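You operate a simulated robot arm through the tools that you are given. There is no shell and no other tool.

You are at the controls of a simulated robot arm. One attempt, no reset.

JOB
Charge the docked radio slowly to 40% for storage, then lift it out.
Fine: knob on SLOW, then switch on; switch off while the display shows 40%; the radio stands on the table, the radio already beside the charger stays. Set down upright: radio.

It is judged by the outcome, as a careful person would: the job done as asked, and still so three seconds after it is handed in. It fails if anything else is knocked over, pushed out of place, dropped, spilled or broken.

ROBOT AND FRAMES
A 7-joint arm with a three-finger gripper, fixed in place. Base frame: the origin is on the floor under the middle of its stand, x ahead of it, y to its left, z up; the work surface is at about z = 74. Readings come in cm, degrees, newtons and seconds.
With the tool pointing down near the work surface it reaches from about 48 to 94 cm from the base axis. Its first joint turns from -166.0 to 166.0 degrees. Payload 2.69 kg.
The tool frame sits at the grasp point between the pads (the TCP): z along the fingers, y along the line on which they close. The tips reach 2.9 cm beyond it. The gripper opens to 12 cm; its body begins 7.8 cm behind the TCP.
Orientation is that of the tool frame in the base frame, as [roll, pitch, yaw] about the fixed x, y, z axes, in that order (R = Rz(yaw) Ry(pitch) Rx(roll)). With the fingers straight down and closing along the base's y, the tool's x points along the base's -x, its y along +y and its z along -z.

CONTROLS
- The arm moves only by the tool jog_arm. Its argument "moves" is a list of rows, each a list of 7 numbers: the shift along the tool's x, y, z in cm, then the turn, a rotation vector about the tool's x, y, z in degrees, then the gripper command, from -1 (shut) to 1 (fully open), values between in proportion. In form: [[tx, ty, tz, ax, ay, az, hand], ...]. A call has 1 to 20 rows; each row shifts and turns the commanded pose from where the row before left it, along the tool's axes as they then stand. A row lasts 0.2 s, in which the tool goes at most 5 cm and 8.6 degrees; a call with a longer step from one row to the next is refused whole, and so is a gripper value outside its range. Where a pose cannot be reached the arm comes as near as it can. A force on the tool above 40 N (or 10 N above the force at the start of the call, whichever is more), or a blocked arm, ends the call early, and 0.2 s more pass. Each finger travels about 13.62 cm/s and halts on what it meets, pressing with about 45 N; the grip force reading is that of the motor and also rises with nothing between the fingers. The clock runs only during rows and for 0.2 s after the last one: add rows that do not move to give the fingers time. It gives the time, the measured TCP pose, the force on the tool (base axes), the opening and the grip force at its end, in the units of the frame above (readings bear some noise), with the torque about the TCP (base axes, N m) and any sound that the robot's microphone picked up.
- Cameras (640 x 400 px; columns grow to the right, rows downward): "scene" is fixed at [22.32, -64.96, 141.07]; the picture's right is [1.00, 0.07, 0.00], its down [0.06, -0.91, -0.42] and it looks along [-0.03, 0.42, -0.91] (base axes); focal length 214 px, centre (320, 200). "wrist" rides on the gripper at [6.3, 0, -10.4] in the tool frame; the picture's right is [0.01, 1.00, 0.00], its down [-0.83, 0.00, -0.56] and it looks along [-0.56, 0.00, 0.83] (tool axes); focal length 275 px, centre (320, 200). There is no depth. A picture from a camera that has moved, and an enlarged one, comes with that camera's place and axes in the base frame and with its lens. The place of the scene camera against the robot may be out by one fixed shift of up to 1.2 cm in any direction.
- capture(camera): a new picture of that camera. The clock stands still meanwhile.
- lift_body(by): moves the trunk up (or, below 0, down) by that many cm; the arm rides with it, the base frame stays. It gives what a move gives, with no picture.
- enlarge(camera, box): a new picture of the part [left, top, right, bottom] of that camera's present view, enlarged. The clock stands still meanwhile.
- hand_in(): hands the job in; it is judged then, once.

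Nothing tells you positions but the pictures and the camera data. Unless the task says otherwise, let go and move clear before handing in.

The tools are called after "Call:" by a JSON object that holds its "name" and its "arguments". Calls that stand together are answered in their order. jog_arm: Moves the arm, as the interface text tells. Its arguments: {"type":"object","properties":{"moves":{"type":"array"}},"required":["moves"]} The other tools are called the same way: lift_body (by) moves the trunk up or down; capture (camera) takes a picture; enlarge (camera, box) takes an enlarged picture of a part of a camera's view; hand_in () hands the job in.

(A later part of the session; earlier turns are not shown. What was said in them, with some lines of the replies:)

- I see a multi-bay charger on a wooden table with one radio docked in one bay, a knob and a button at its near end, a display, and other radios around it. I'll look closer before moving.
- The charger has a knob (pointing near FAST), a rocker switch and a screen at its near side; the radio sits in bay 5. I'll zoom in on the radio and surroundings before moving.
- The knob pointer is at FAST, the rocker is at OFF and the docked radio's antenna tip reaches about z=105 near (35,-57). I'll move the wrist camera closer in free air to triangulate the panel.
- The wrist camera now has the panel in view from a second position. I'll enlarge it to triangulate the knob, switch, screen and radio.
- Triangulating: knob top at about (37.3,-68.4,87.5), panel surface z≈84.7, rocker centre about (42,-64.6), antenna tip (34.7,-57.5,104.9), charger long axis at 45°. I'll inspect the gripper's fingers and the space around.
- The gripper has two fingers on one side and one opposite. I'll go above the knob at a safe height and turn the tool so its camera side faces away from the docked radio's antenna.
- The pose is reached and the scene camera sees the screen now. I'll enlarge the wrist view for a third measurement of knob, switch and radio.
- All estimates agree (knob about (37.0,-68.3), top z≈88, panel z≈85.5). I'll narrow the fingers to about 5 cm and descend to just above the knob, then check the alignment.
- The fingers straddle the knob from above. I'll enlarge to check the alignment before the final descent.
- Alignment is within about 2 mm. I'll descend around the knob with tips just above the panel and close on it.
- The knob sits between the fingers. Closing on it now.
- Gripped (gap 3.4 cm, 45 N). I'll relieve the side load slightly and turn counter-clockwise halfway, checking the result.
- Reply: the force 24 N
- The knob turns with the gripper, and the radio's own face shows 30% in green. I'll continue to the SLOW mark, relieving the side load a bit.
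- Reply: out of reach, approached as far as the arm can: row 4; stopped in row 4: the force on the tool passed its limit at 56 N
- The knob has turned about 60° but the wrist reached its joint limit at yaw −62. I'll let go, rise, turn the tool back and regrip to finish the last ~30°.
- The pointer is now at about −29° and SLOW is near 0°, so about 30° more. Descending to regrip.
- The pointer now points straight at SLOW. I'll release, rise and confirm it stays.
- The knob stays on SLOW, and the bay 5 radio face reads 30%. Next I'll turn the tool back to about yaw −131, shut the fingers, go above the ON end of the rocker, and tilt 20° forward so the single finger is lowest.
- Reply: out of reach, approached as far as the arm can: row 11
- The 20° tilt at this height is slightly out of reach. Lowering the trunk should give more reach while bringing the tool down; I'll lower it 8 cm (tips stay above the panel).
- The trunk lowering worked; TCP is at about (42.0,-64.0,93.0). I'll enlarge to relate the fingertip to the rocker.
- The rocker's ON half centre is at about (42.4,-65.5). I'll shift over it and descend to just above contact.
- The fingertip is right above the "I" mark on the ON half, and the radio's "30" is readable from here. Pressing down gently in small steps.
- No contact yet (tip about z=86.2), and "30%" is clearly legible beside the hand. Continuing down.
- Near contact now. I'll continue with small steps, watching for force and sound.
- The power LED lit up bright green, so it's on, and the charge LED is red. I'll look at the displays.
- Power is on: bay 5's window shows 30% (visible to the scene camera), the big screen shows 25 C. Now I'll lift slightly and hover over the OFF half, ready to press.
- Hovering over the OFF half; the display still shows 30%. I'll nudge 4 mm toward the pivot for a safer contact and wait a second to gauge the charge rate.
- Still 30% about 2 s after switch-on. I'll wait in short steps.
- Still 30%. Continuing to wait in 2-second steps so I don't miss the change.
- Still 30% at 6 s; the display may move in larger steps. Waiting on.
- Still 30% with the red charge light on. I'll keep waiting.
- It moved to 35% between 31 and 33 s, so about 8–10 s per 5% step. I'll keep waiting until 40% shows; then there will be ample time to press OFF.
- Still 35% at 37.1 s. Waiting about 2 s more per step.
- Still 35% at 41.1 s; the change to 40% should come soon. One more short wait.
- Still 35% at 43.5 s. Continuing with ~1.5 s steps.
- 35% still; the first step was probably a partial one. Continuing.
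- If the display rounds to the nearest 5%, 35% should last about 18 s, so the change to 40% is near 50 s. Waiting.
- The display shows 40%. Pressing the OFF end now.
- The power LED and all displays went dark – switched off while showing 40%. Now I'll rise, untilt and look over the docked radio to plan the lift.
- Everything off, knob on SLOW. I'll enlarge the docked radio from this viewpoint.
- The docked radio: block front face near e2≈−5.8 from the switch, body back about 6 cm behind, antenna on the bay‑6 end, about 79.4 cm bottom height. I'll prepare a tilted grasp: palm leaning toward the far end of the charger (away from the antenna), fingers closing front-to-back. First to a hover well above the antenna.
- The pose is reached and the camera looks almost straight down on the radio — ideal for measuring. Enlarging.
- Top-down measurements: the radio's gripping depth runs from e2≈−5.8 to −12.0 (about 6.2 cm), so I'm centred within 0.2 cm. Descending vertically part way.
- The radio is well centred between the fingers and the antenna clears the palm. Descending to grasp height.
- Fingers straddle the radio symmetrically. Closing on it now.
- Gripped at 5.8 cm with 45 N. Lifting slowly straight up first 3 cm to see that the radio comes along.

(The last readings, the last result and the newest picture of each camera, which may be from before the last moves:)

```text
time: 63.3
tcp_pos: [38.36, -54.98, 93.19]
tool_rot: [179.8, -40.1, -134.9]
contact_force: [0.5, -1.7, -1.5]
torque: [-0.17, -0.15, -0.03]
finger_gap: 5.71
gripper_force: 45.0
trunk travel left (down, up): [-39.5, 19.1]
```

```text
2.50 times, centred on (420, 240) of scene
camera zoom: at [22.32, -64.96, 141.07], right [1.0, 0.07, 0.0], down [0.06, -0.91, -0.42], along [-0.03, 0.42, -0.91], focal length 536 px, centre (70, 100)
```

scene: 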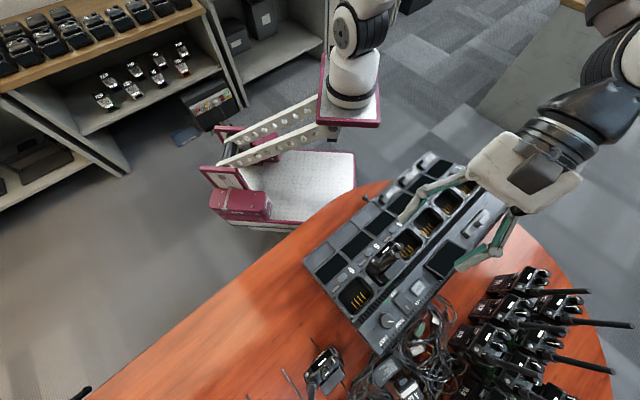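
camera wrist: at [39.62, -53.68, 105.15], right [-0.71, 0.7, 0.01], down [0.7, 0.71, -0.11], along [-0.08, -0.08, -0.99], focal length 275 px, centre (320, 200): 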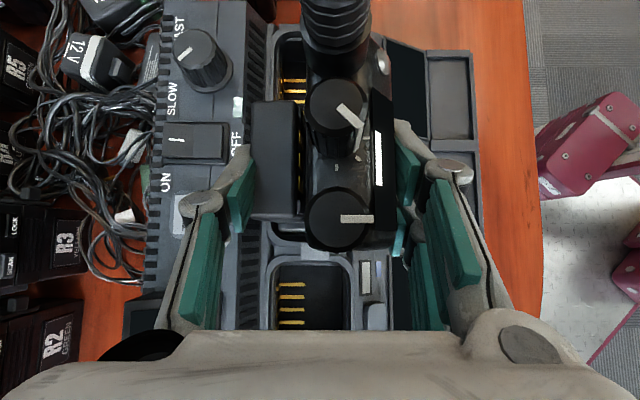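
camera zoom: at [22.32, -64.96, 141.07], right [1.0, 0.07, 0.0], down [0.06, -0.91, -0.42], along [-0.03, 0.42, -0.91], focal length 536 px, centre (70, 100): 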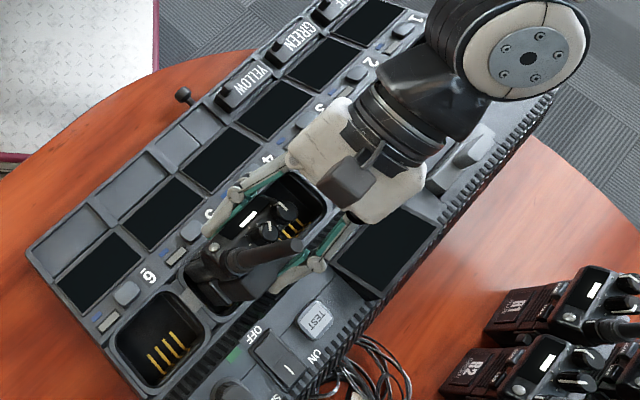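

The radio comes along. Continuing the lift to clear the charger.

Call:
{"name": "jog_arm", "arguments": {"moves": [[0.97, 0, -1.144, 0, 0, 0, -0.3], [1.294, 0, -1.525, 0, 0, 0, -0.3], [1.294, 0, -1.525, 0, 0, 0, -0.3], [1.294, 0, -1.525, 0, 0, 0, -0.3], [0.97, 0, -1.144, 0, 0, 0, -0.3], [0, 0, 0, 0, 0, 0, -0.3]]}}

Call:
{"name": "capture", "arguments": {"camera": "wrist"}}

Call:
{"name": "capture", "arguments": {"camera": "scene"}}

```text
time: 64.7
tcp_pos: [38.33, -55.27, 102.05]
tool_rot: [179.9, -40.1, -134.8]
contact_force: [-0.5, -0.9, -3.6]
torque: [0.05, -0.09, 0.0]
finger_gap: 5.58
gripper_force: 45.6
trunk travel left (down, up): [-39.5, 19.1]
```

```text
taken
camera wrist: at [39.63, -53.97, 114.11], right [-0.71, 0.7, 0.01], down [0.7, 0.71, -0.11], along [-0.08, -0.08, -0.99], focal length 275 px, centre (320, 200)
```

wrist: 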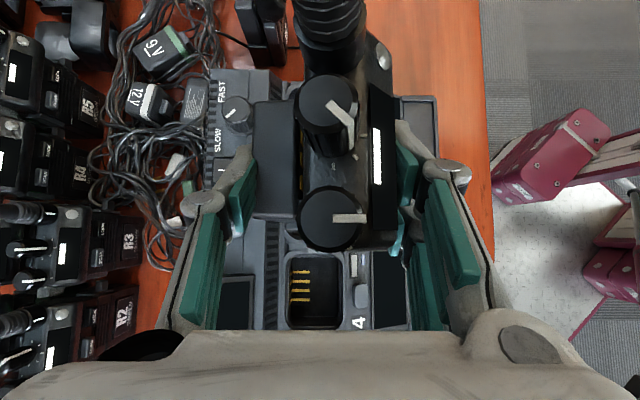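

```text
taken
```

scene: 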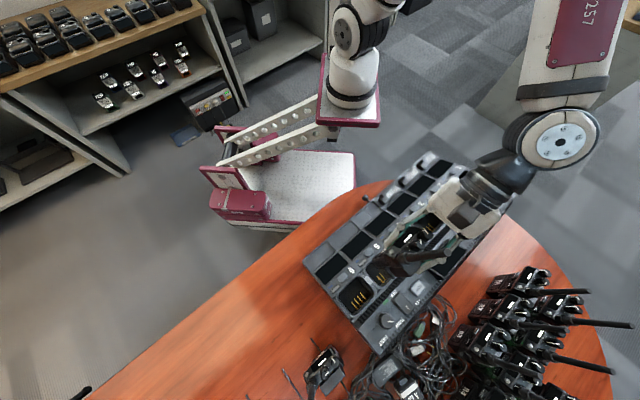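

The radio is out of the bay, tilting slightly forward in the grip. I'll examine the tilt in detail.

Call:
{"name": "enlarge", "arguments": {"camera": "scene", "box": [350, 190, 510, 330]}}

Call:
{"name": "enlarge", "arguments": {"camera": "wrist", "box": [190, 0, 490, 270]}}

```text
2.86 times, centred on (430, 260) of scene
camera zoom: at [22.32, -64.96, 141.07], right [1.0, 0.07, 0.0], down [0.06, -0.91, -0.42], along [-0.03, 0.42, -0.91], focal length 613 px, centre (6, 29)
```

zoom: 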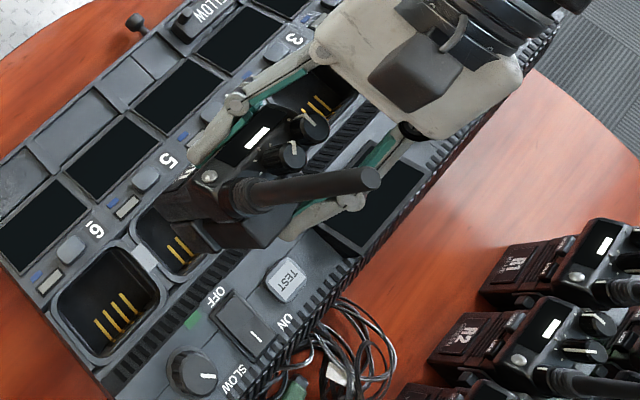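

```text
1.48 times, centred on (340, 135) of wrist
camera zoom: at [39.63, -53.97, 114.11], right [-0.71, 0.7, 0.01], down [0.7, 0.71, -0.11], along [-0.08, -0.08, -0.99], focal length 408 px, centre (290, 296)
```

zoom: 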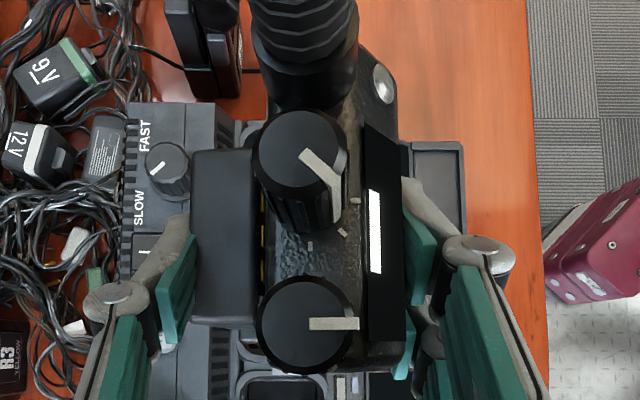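

The radio leans about 8° forward in the grip but is held; I'll correct that before setting it down. Now carrying it left over the charger end to the free table area at roughly (8,-69.5), keeping height.

Call:
{"name": "jog_arm", "arguments": {"moves": [[0.959, 0.465, 0.813, 0, 0, 0, -0.3], [1.918, 0.929, 1.626, 0, 0, 0, -0.3], [1.918, 0.929, 1.626, 0, 0, 0, -0.3], [1.918, 0.929, 1.626, 0, 0, 0, -0.3], [1.918, 0.929, 1.626, 0, 0, 0, -0.3], [1.918, 0.929, 1.626, 0, 0, 0, -0.3], [0.959, 0.465, 0.813, 0, 0, 0, -0.3], [0, 0, 0, 0, 0, 0, -0.3]]}}

Call:
{"name": "capture", "arguments": {"camera": "scene"}}

Call:
{"name": "capture", "arguments": {"camera": "wrist"}}

```text
time: 66.5
tcp_pos: [23.53, -61.71, 102.15]
tool_rot: [179.7, -40.2, -134.8]
contact_force: [0.5, 0.4, -4.5]
torque: [0.07, -0.05, 0.02]
finger_gap: 5.58
gripper_force: 44.6
trunk travel left (down, up): [-39.5, 19.1]
```

```text
taken
```

scene: 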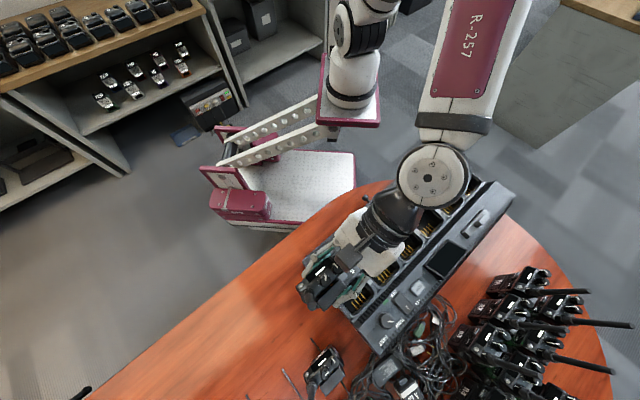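

```text
taken
camera wrist: at [24.84, -60.41, 114.13], right [-0.71, 0.7, 0.01], down [0.7, 0.71, -0.11], along [-0.08, -0.08, -0.99], focal length 275 px, centre (320, 200)
```

wrist: 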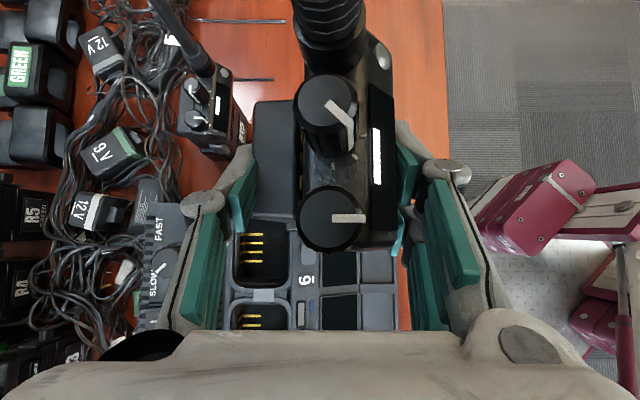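

Grip is stable (gap unchanged). Continuing to above the free spot.

Call:
{"name": "jog_arm", "arguments": {"moves": [[0.959, 0.465, 0.813, 0, 0, 0, -0.3], [1.918, 0.929, 1.626, 0, 0, 0, -0.3], [1.918, 0.929, 1.626, 0, 0, 0, -0.3], [1.918, 0.929, 1.626, 0, 0, 0, -0.3], [1.918, 0.929, 1.626, 0, 0, 0, -0.3], [1.918, 0.929, 1.626, 0, 0, 0, -0.3], [0.959, 0.465, 0.813, 0, 0, 0, -0.3], [0, 0, 0, 0, 0, 0, -0.3]]}}

Call:
{"name": "capture", "arguments": {"camera": "scene"}}

Call:
{"name": "capture", "arguments": {"camera": "wrist"}}

```text
time: 68.3
tcp_pos: [9.2, -68.47, 102.0]
tool_rot: [179.8, -40.2, -134.9]
contact_force: [-0.5, 0.0, -3.8]
torque: [0.03, -0.08, 0.01]
finger_gap: 5.58
gripper_force: 44.9
trunk travel left (down, up): [-39.5, 19.1]
```

```text
taken
```

scene: 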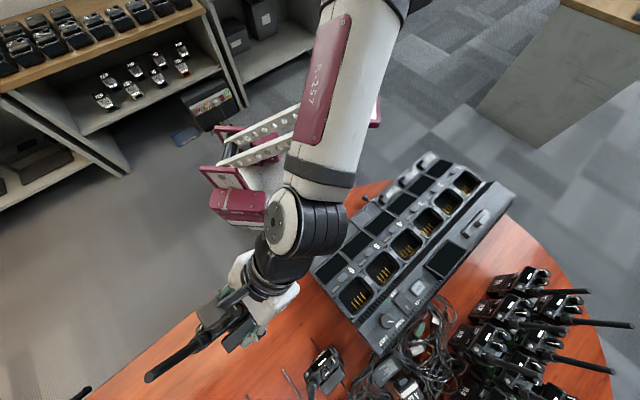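

```text
taken
camera wrist: at [10.49, -67.18, 114.07], right [-0.71, 0.7, 0.01], down [0.7, 0.71, -0.11], along [-0.08, -0.08, -0.99], focal length 275 px, centre (320, 200)
```

wrist: 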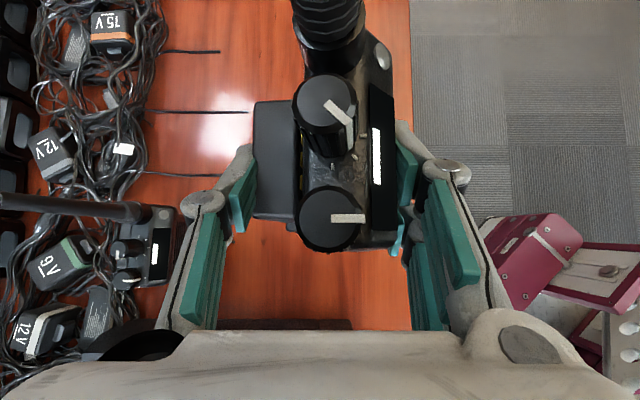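

Above the free spot (14 cm from the table edge, clear of R15 and cables). I'll rotate the hand about 8.4° to bring the radio upright, then check its antenna against the vertical.

Call:
{"name": "jog_arm", "arguments": {"moves": [[0, 0, 0, 3.2, 0, 2.72, -0.3], [0, 0, 0, 3.2, 0, 2.72, -0.3], [0, 0, 0, 0, 0, 0, -0.3]]}}

Call:
{"name": "enlarge", "arguments": {"camera": "scene", "box": [120, 220, 340, 400]}}

Call:
{"name": "capture", "arguments": {"camera": "wrist"}}

```text
time: 69.1
tcp_pos: [9.18, -68.56, 102.06]
tool_rot: [-169.2, -39.6, -142.1]
contact_force: [-0.5, 0.1, -4.7]
torque: [0.05, -0.05, -0.01]
finger_gap: 5.55
gripper_force: 45.1
trunk travel left (down, up): [-39.5, 19.1]
```

```text
2.22 times, centred on (230, 310) of scene
camera zoom: at [22.32, -64.96, 141.07], right [1.0, 0.07, 0.0], down [0.06, -0.91, -0.42], along [-0.03, 0.42, -0.91], focal length 477 px, centre (520, -44)
```

zoom: 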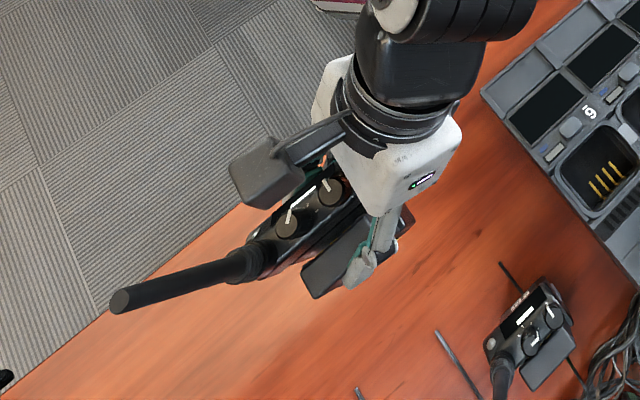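

```text
taken
camera wrist: at [9.27, -65.96, 113.9], right [-0.7, 0.7, -0.14], down [0.71, 0.69, -0.11], along [0.02, -0.18, -0.98], focal length 275 px, centre (320, 200)
```

wrist: 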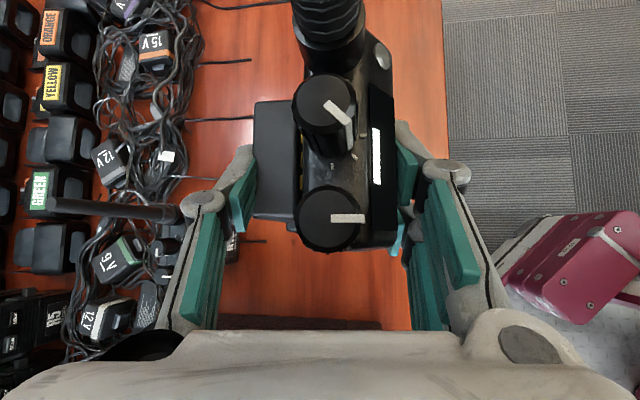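

The antenna now lines up with the vertical in the scene view. Lowering toward the table: first to about 1.5 cm above the expected contact height.

Call:
{"name": "jog_arm", "arguments": {"moves": [[-1.0, 0.231, 1.211, 0, 0, 0, -0.3], [-2.04, 0.462, 2.422, 0, 0, 0, -0.3], [-2.04, 0.462, 2.422, 0, 0, 0, -0.3], [-2.04, 0.462, 2.422, 0, 0, 0, -0.3], [-2.04, 0.462, 2.422, 0, 0, 0, -0.3], [-1.0, 0.231, 1.211, 0, 0, 0, -0.3], [0, 0, 0, 0, 0, 0, -0.3]]}}

Call:
{"name": "capture", "arguments": {"camera": "scene"}}

Call:
{"name": "capture", "arguments": {"camera": "wrist"}}

```text
time: 70.7
tcp_pos: [8.86, -68.69, 86.0]
tool_rot: [-169.1, -39.8, -142.0]
contact_force: [0.7, 0.2, -3.5]
torque: [0.08, -0.05, -0.01]
finger_gap: 5.56
gripper_force: 45.3
trunk travel left (down, up): [-39.5, 19.1]
```

```text
taken
```

scene: 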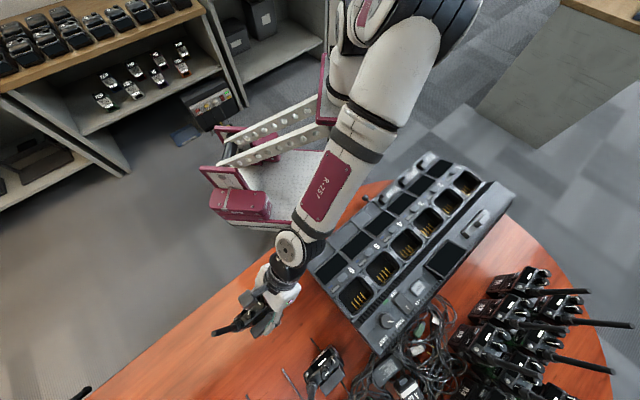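

```text
taken
camera wrist: at [9.06, -66.18, 97.96], right [-0.7, 0.7, -0.14], down [0.71, 0.69, -0.11], along [0.02, -0.18, -0.98], focal length 275 px, centre (320, 200)
```

wrist: 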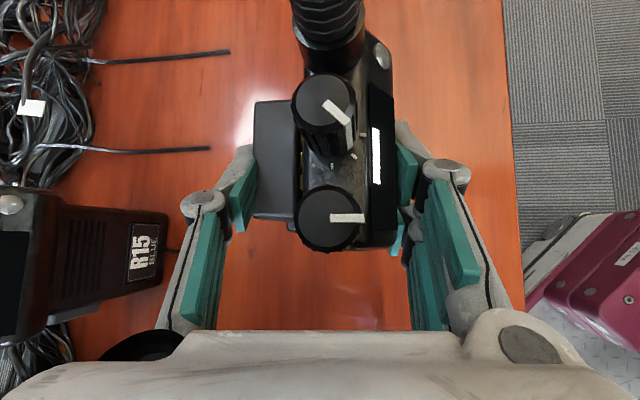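

Everything is clear (R15 is ~15 cm away). Lowering in small steps and watching for table contact.

Call:
{"name": "jog_arm", "arguments": {"moves": [[-0.255, 0.058, 0.303, 0, 0, 0, -0.3], [-0.255, 0.058, 0.303, 0, 0, 0, -0.3]]}}

```text
time: 71.3
tcp_pos: [9.08, -68.61, 85.18]
tool_rot: [-169.3, -39.7, -142.0]
contact_force: [-0.7, 0.2, -4.5]
torque: [0.01, -0.04, 0.01]
finger_gap: 5.56
gripper_force: 45.0
trunk travel left (down, up): [-39.5, 19.1]
```

Call:
{"name": "jog_arm", "arguments": {"moves": [[-0.127, 0.029, 0.151, 0, 0, 0, -0.3], [-0.127, 0.029, 0.151, 0, 0, 0, -0.3]]}}

```text
time: 71.9
tcp_pos: [9.07, -68.61, 84.84]
tool_rot: [-169.3, -39.7, -142.1]
contact_force: [0.1, 0.5, -4.8]
torque: [0.06, -0.03, -0.02]
finger_gap: 5.56
gripper_force: 44.9
trunk travel left (down, up): [-39.5, 19.1]
```

No contact yet at 84.8. Continuing in 2 mm steps.

Call:
{"name": "jog_arm", "arguments": {"moves": [[-0.127, 0.029, 0.151, 0, 0, 0, -0.3], [-0.127, 0.029, 0.151, 0, 0, 0, -0.3]]}}

```text
time: 72.5
tcp_pos: [9.1, -68.52, 84.4]
tool_rot: [-169.1, -39.7, -142.0]
contact_force: [0.5, -0.3, -2.0]
torque: [0.02, -0.14, 0.02]
finger_gap: 5.51
gripper_force: 45.2
trunk travel left (down, up): [-39.5, 19.1]
```

Contact has begun (load dropped from −4.5 to −2 N). I'll look at the uprightness before settling it fully.

Call:
{"name": "enlarge", "arguments": {"camera": "scene", "box": [180, 230, 340, 370]}}

Call:
{"name": "enlarge", "arguments": {"camera": "wrist", "box": [190, 0, 490, 270]}}

```text
2.86 times, centred on (260, 300) of scene
camera zoom: at [22.32, -64.96, 141.07], right [1.0, 0.07, 0.0], down [0.06, -0.91, -0.42], along [-0.03, 0.42, -0.91], focal length 613 px, centre (491, -86)
```

zoom: 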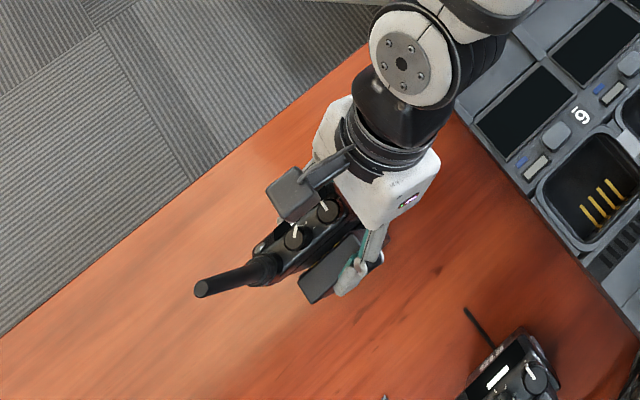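

```text
1.48 times, centred on (340, 135) of wrist
camera zoom: at [9.07, -65.93, 96.36], right [-0.7, 0.7, -0.14], down [0.71, 0.69, -0.11], along [0.02, -0.18, -0.98], focal length 408 px, centre (290, 296)
```

zoom: 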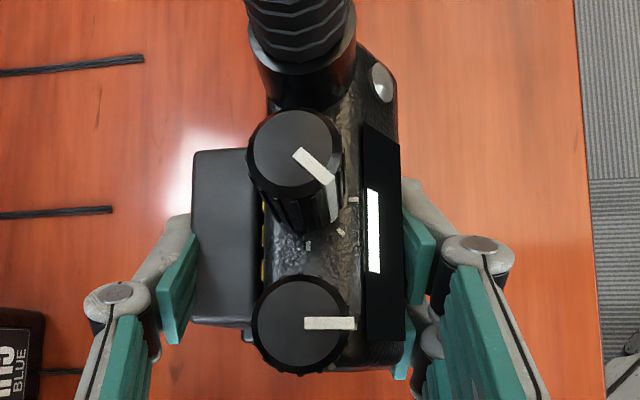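

Upright within about 1°. Settling it the last couple of millimetres.

Call:
{"name": "jog_arm", "arguments": {"moves": [[-0.096, 0.022, 0.114, 0, 0, 0, -0.3], [0, 0, 0, 0, 0, 0, -0.3]]}}

```text
time: 73.1
tcp_pos: [9.09, -68.5, 84.44]
tool_rot: [-169.0, -39.8, -142.1]
contact_force: [1.3, 4.3, 14.1]
torque: [-0.1, -0.55, 0.09]
finger_gap: 5.5
gripper_force: 44.4
trunk travel left (down, up): [-39.5, 19.1]
```

The table now carries the radio (+14 N). I'll ease off 1 mm, then open slowly.

Call:
{"name": "jog_arm", "arguments": {"moves": [[0.064, -0.014, -0.076, 0, 0, 0, -0.3], [0, 0, 0, 0, 0, 0, -0.2], [0, 0, 0, 0, 0, 0, -0.05], [0, 0, 0, 0, 0, 0, 0.0], [0, 0, 0, 0, 0, 0, 0.05], [0, 0, 0, 0, 0, 0, 0.1], [0, 0, 0, 0, 0, 0, 0.1]]}}

Call:
{"name": "capture", "arguments": {"camera": "wrist"}}

Call:
{"name": "enlarge", "arguments": {"camera": "scene", "box": [180, 230, 340, 370]}}

```text
time: 74.7
tcp_pos: [8.99, -68.47, 84.34]
tool_rot: [-169.2, -39.7, -141.9]
contact_force: [0.5, -0.5, 0.9]
torque: [0.01, -0.01, -0.02]
finger_gap: 6.6
gripper_force: 0.1
trunk travel left (down, up): [-39.5, 19.1]
```

```text
taken
camera wrist: at [9.12, -65.94, 96.22], right [-0.7, 0.7, -0.14], down [0.71, 0.69, -0.11], along [0.02, -0.18, -0.98], focal length 275 px, centre (320, 200)
```

wrist: 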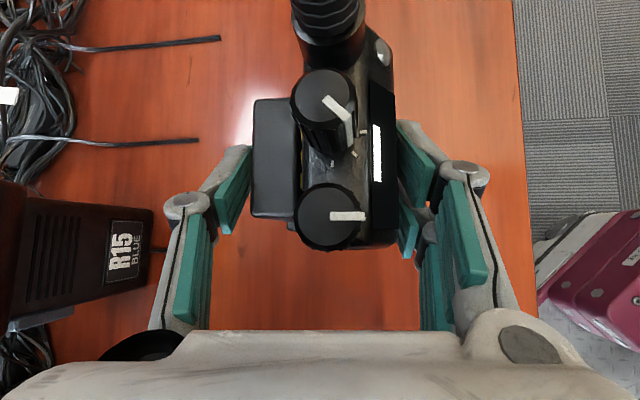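

```text
2.86 times, centred on (260, 300) of scene
camera zoom: at [22.32, -64.96, 141.07], right [1.0, 0.07, 0.0], down [0.06, -0.91, -0.42], along [-0.03, 0.42, -0.91], focal length 613 px, centre (491, -86)
```

zoom: 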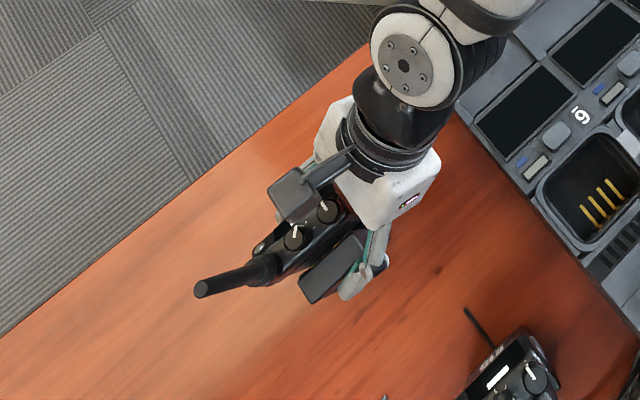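

The radio stands by itself. Opening wider and backing straight up.

Call:
{"name": "jog_arm", "arguments": {"moves": [[0, 0, 0, 0, 0, 0, 0.3], [0, 0, 0, 0, 0, 0, 0.5], [0, 0, 0, 0, 0, 0, 0.5], [0.637, -0.144, -0.757, 0, 0, 0, 0.5], [1.275, -0.289, -1.514, 0, 0, 0, 0.5], [1.275, -0.289, -1.514, 0, 0, 0, 0.5], [0, 0, 0, 0, 0, 0, 0.5]]}}

Call:
{"name": "capture", "arguments": {"camera": "wrist"}}

Call:
{"name": "enlarge", "arguments": {"camera": "scene", "box": [180, 230, 340, 370]}}

```text
time: 76.3
tcp_pos: [9.17, -68.56, 89.28]
tool_rot: [-169.2, -39.6, -142.0]
contact_force: [-0.2, 0.3, -0.3]
torque: [0.01, -0.02, 0.04]
finger_gap: 9.02
gripper_force: 0.1
trunk travel left (down, up): [-39.5, 19.1]
```

```text
taken
camera wrist: at [9.16, -65.99, 101.19], right [-0.7, 0.7, -0.14], down [0.71, 0.69, -0.11], along [0.02, -0.18, -0.98], focal length 275 px, centre (320, 200)
```

wrist: 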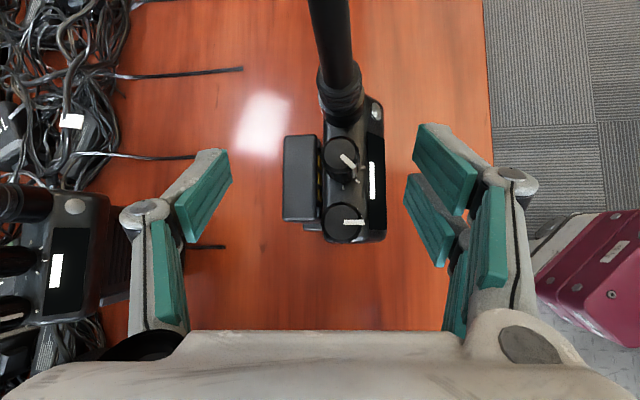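

```text
2.86 times, centred on (260, 300) of scene
camera zoom: at [22.32, -64.96, 141.07], right [1.0, 0.07, 0.0], down [0.06, -0.91, -0.42], along [-0.03, 0.42, -0.91], focal length 613 px, centre (491, -86)
```

zoom: 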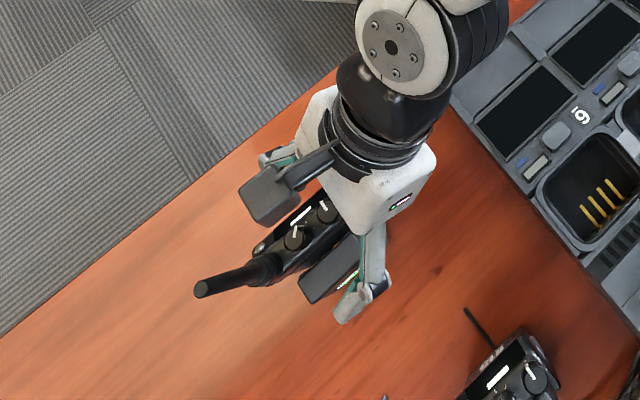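

Free of the radio; it stays upright. Continuing straight up and clear.

Call:
{"name": "jog_arm", "arguments": {"moves": [[1.912, -0.433, -2.271, 0, 0, 0, 0.5], [1.912, -0.433, -2.271, 0, 0, 0, 0.5], [1.912, -0.433, -2.271, 0, 0, 0, 0.5], [1.912, -0.433, -2.271, 0, 0, 0, 0.5], [1.912, -0.433, -2.271, 0, 0, 0, 0.5], [1.912, -0.433, -2.271, 0, 0, 0, 0.5], [0, 0, 0, 0, 0, 0, 0.5]]}}

Call:
{"name": "capture", "arguments": {"camera": "wrist"}}

Call:
{"name": "capture", "arguments": {"camera": "scene"}}

```text
time: 77.9
tcp_pos: [9.0, -68.47, 107.3]
tool_rot: [-169.2, -39.6, -141.8]
contact_force: [-0.6, -0.4, -0.5]
torque: [0.0, 0.02, 0.04]
finger_gap: 9.0
gripper_force: 0.0
trunk travel left (down, up): [-39.5, 19.1]
```

```text
taken
camera wrist: at [9.02, -65.87, 119.23], right [-0.7, 0.7, -0.14], down [0.71, 0.69, -0.11], along [0.02, -0.18, -0.98], focal length 275 px, centre (320, 200)
```

wrist: 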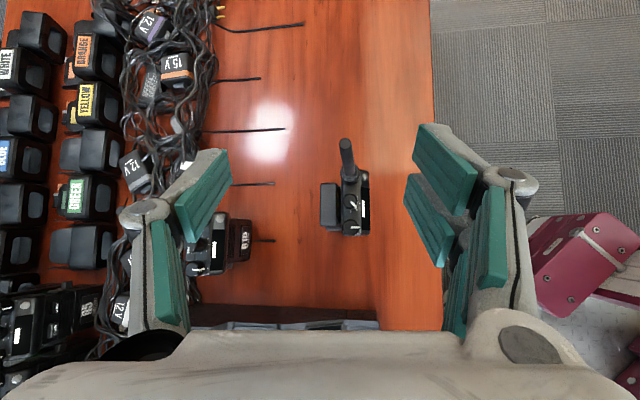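

```text
taken
```

scene: 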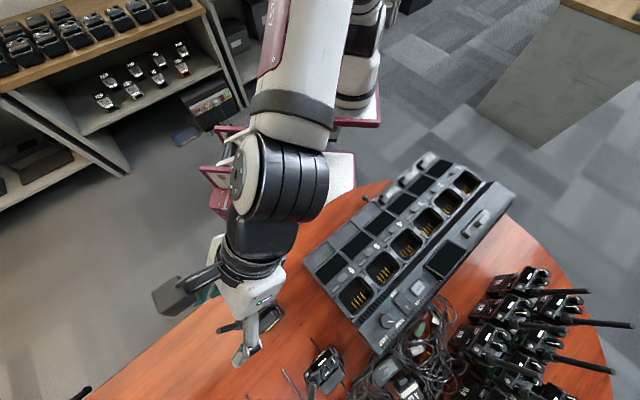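

The radio stands alone on the table and R15 is where it was. A last zoomed check of the charger panel and both radios.

Call:
{"name": "enlarge", "arguments": {"camera": "scene", "box": [220, 240, 440, 400]}}

Call:
{"name": "enlarge", "arguments": {"camera": "wrist", "box": [290, 120, 410, 250]}}

```text
2.50 times, centred on (330, 320) of scene
camera zoom: at [22.32, -64.96, 141.07], right [1.0, 0.07, 0.0], down [0.06, -0.91, -0.42], along [-0.03, 0.42, -0.91], focal length 536 px, centre (295, -100)
```

zoom: 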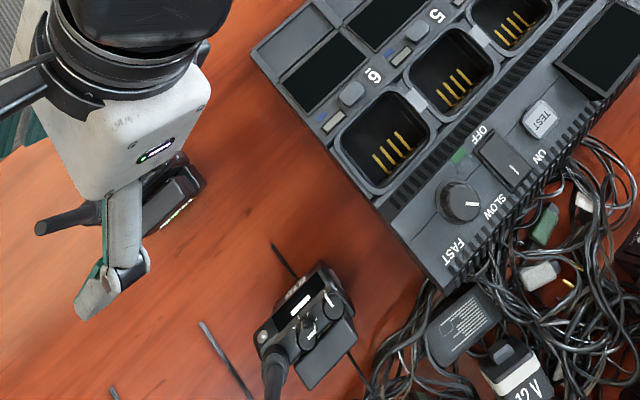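

```text
3.08 times, centred on (350, 185) of wrist
camera zoom: at [9.02, -65.87, 119.23], right [-0.7, 0.7, -0.14], down [0.71, 0.69, -0.11], along [0.02, -0.18, -0.98], focal length 847 px, centre (228, 246)
```

zoom: 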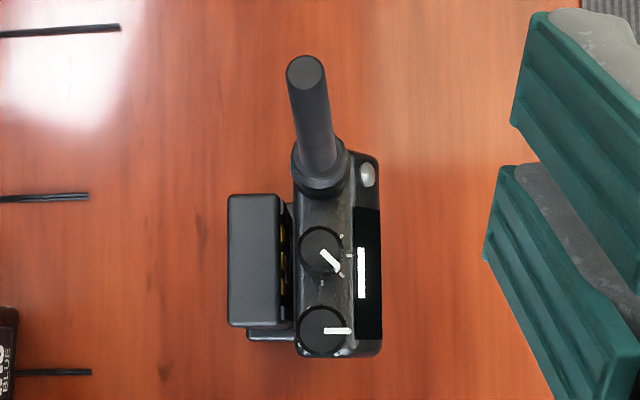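

The knob is on SLOW, the switch is off, and bay 5 is empty. The charged radio stands upright on the free table, R15 hasn't moved, and the arm is clear. Handing in.

Call:
{"name": "hand_in", "arguments": {}}

```text
The job is handed in.
```

The job is done and handed in. The radio was charged on SLOW, the charger was switched off while bay 5 showed 40%, and the radio now stands upright on the table.

- **Knob and switch:** I turned the knob from FAST to SLOW before switching on. At the last check it was still on SLOW, with the switch off and the displays dark.
- **Charge:** the display went from 30% to 35% to 40% in about 30 seconds.
- **Radio:** it leaned about 8° in the grip during the lift. I straightened it before setting it down, and it stood on its own after I let go. It is about 14 cm in from the table edge.
- **Surroundings:** R15, the radio beside the charger, is where it was. I saw nothing else moved or knocked over, and the arm is clear with the gripper open.
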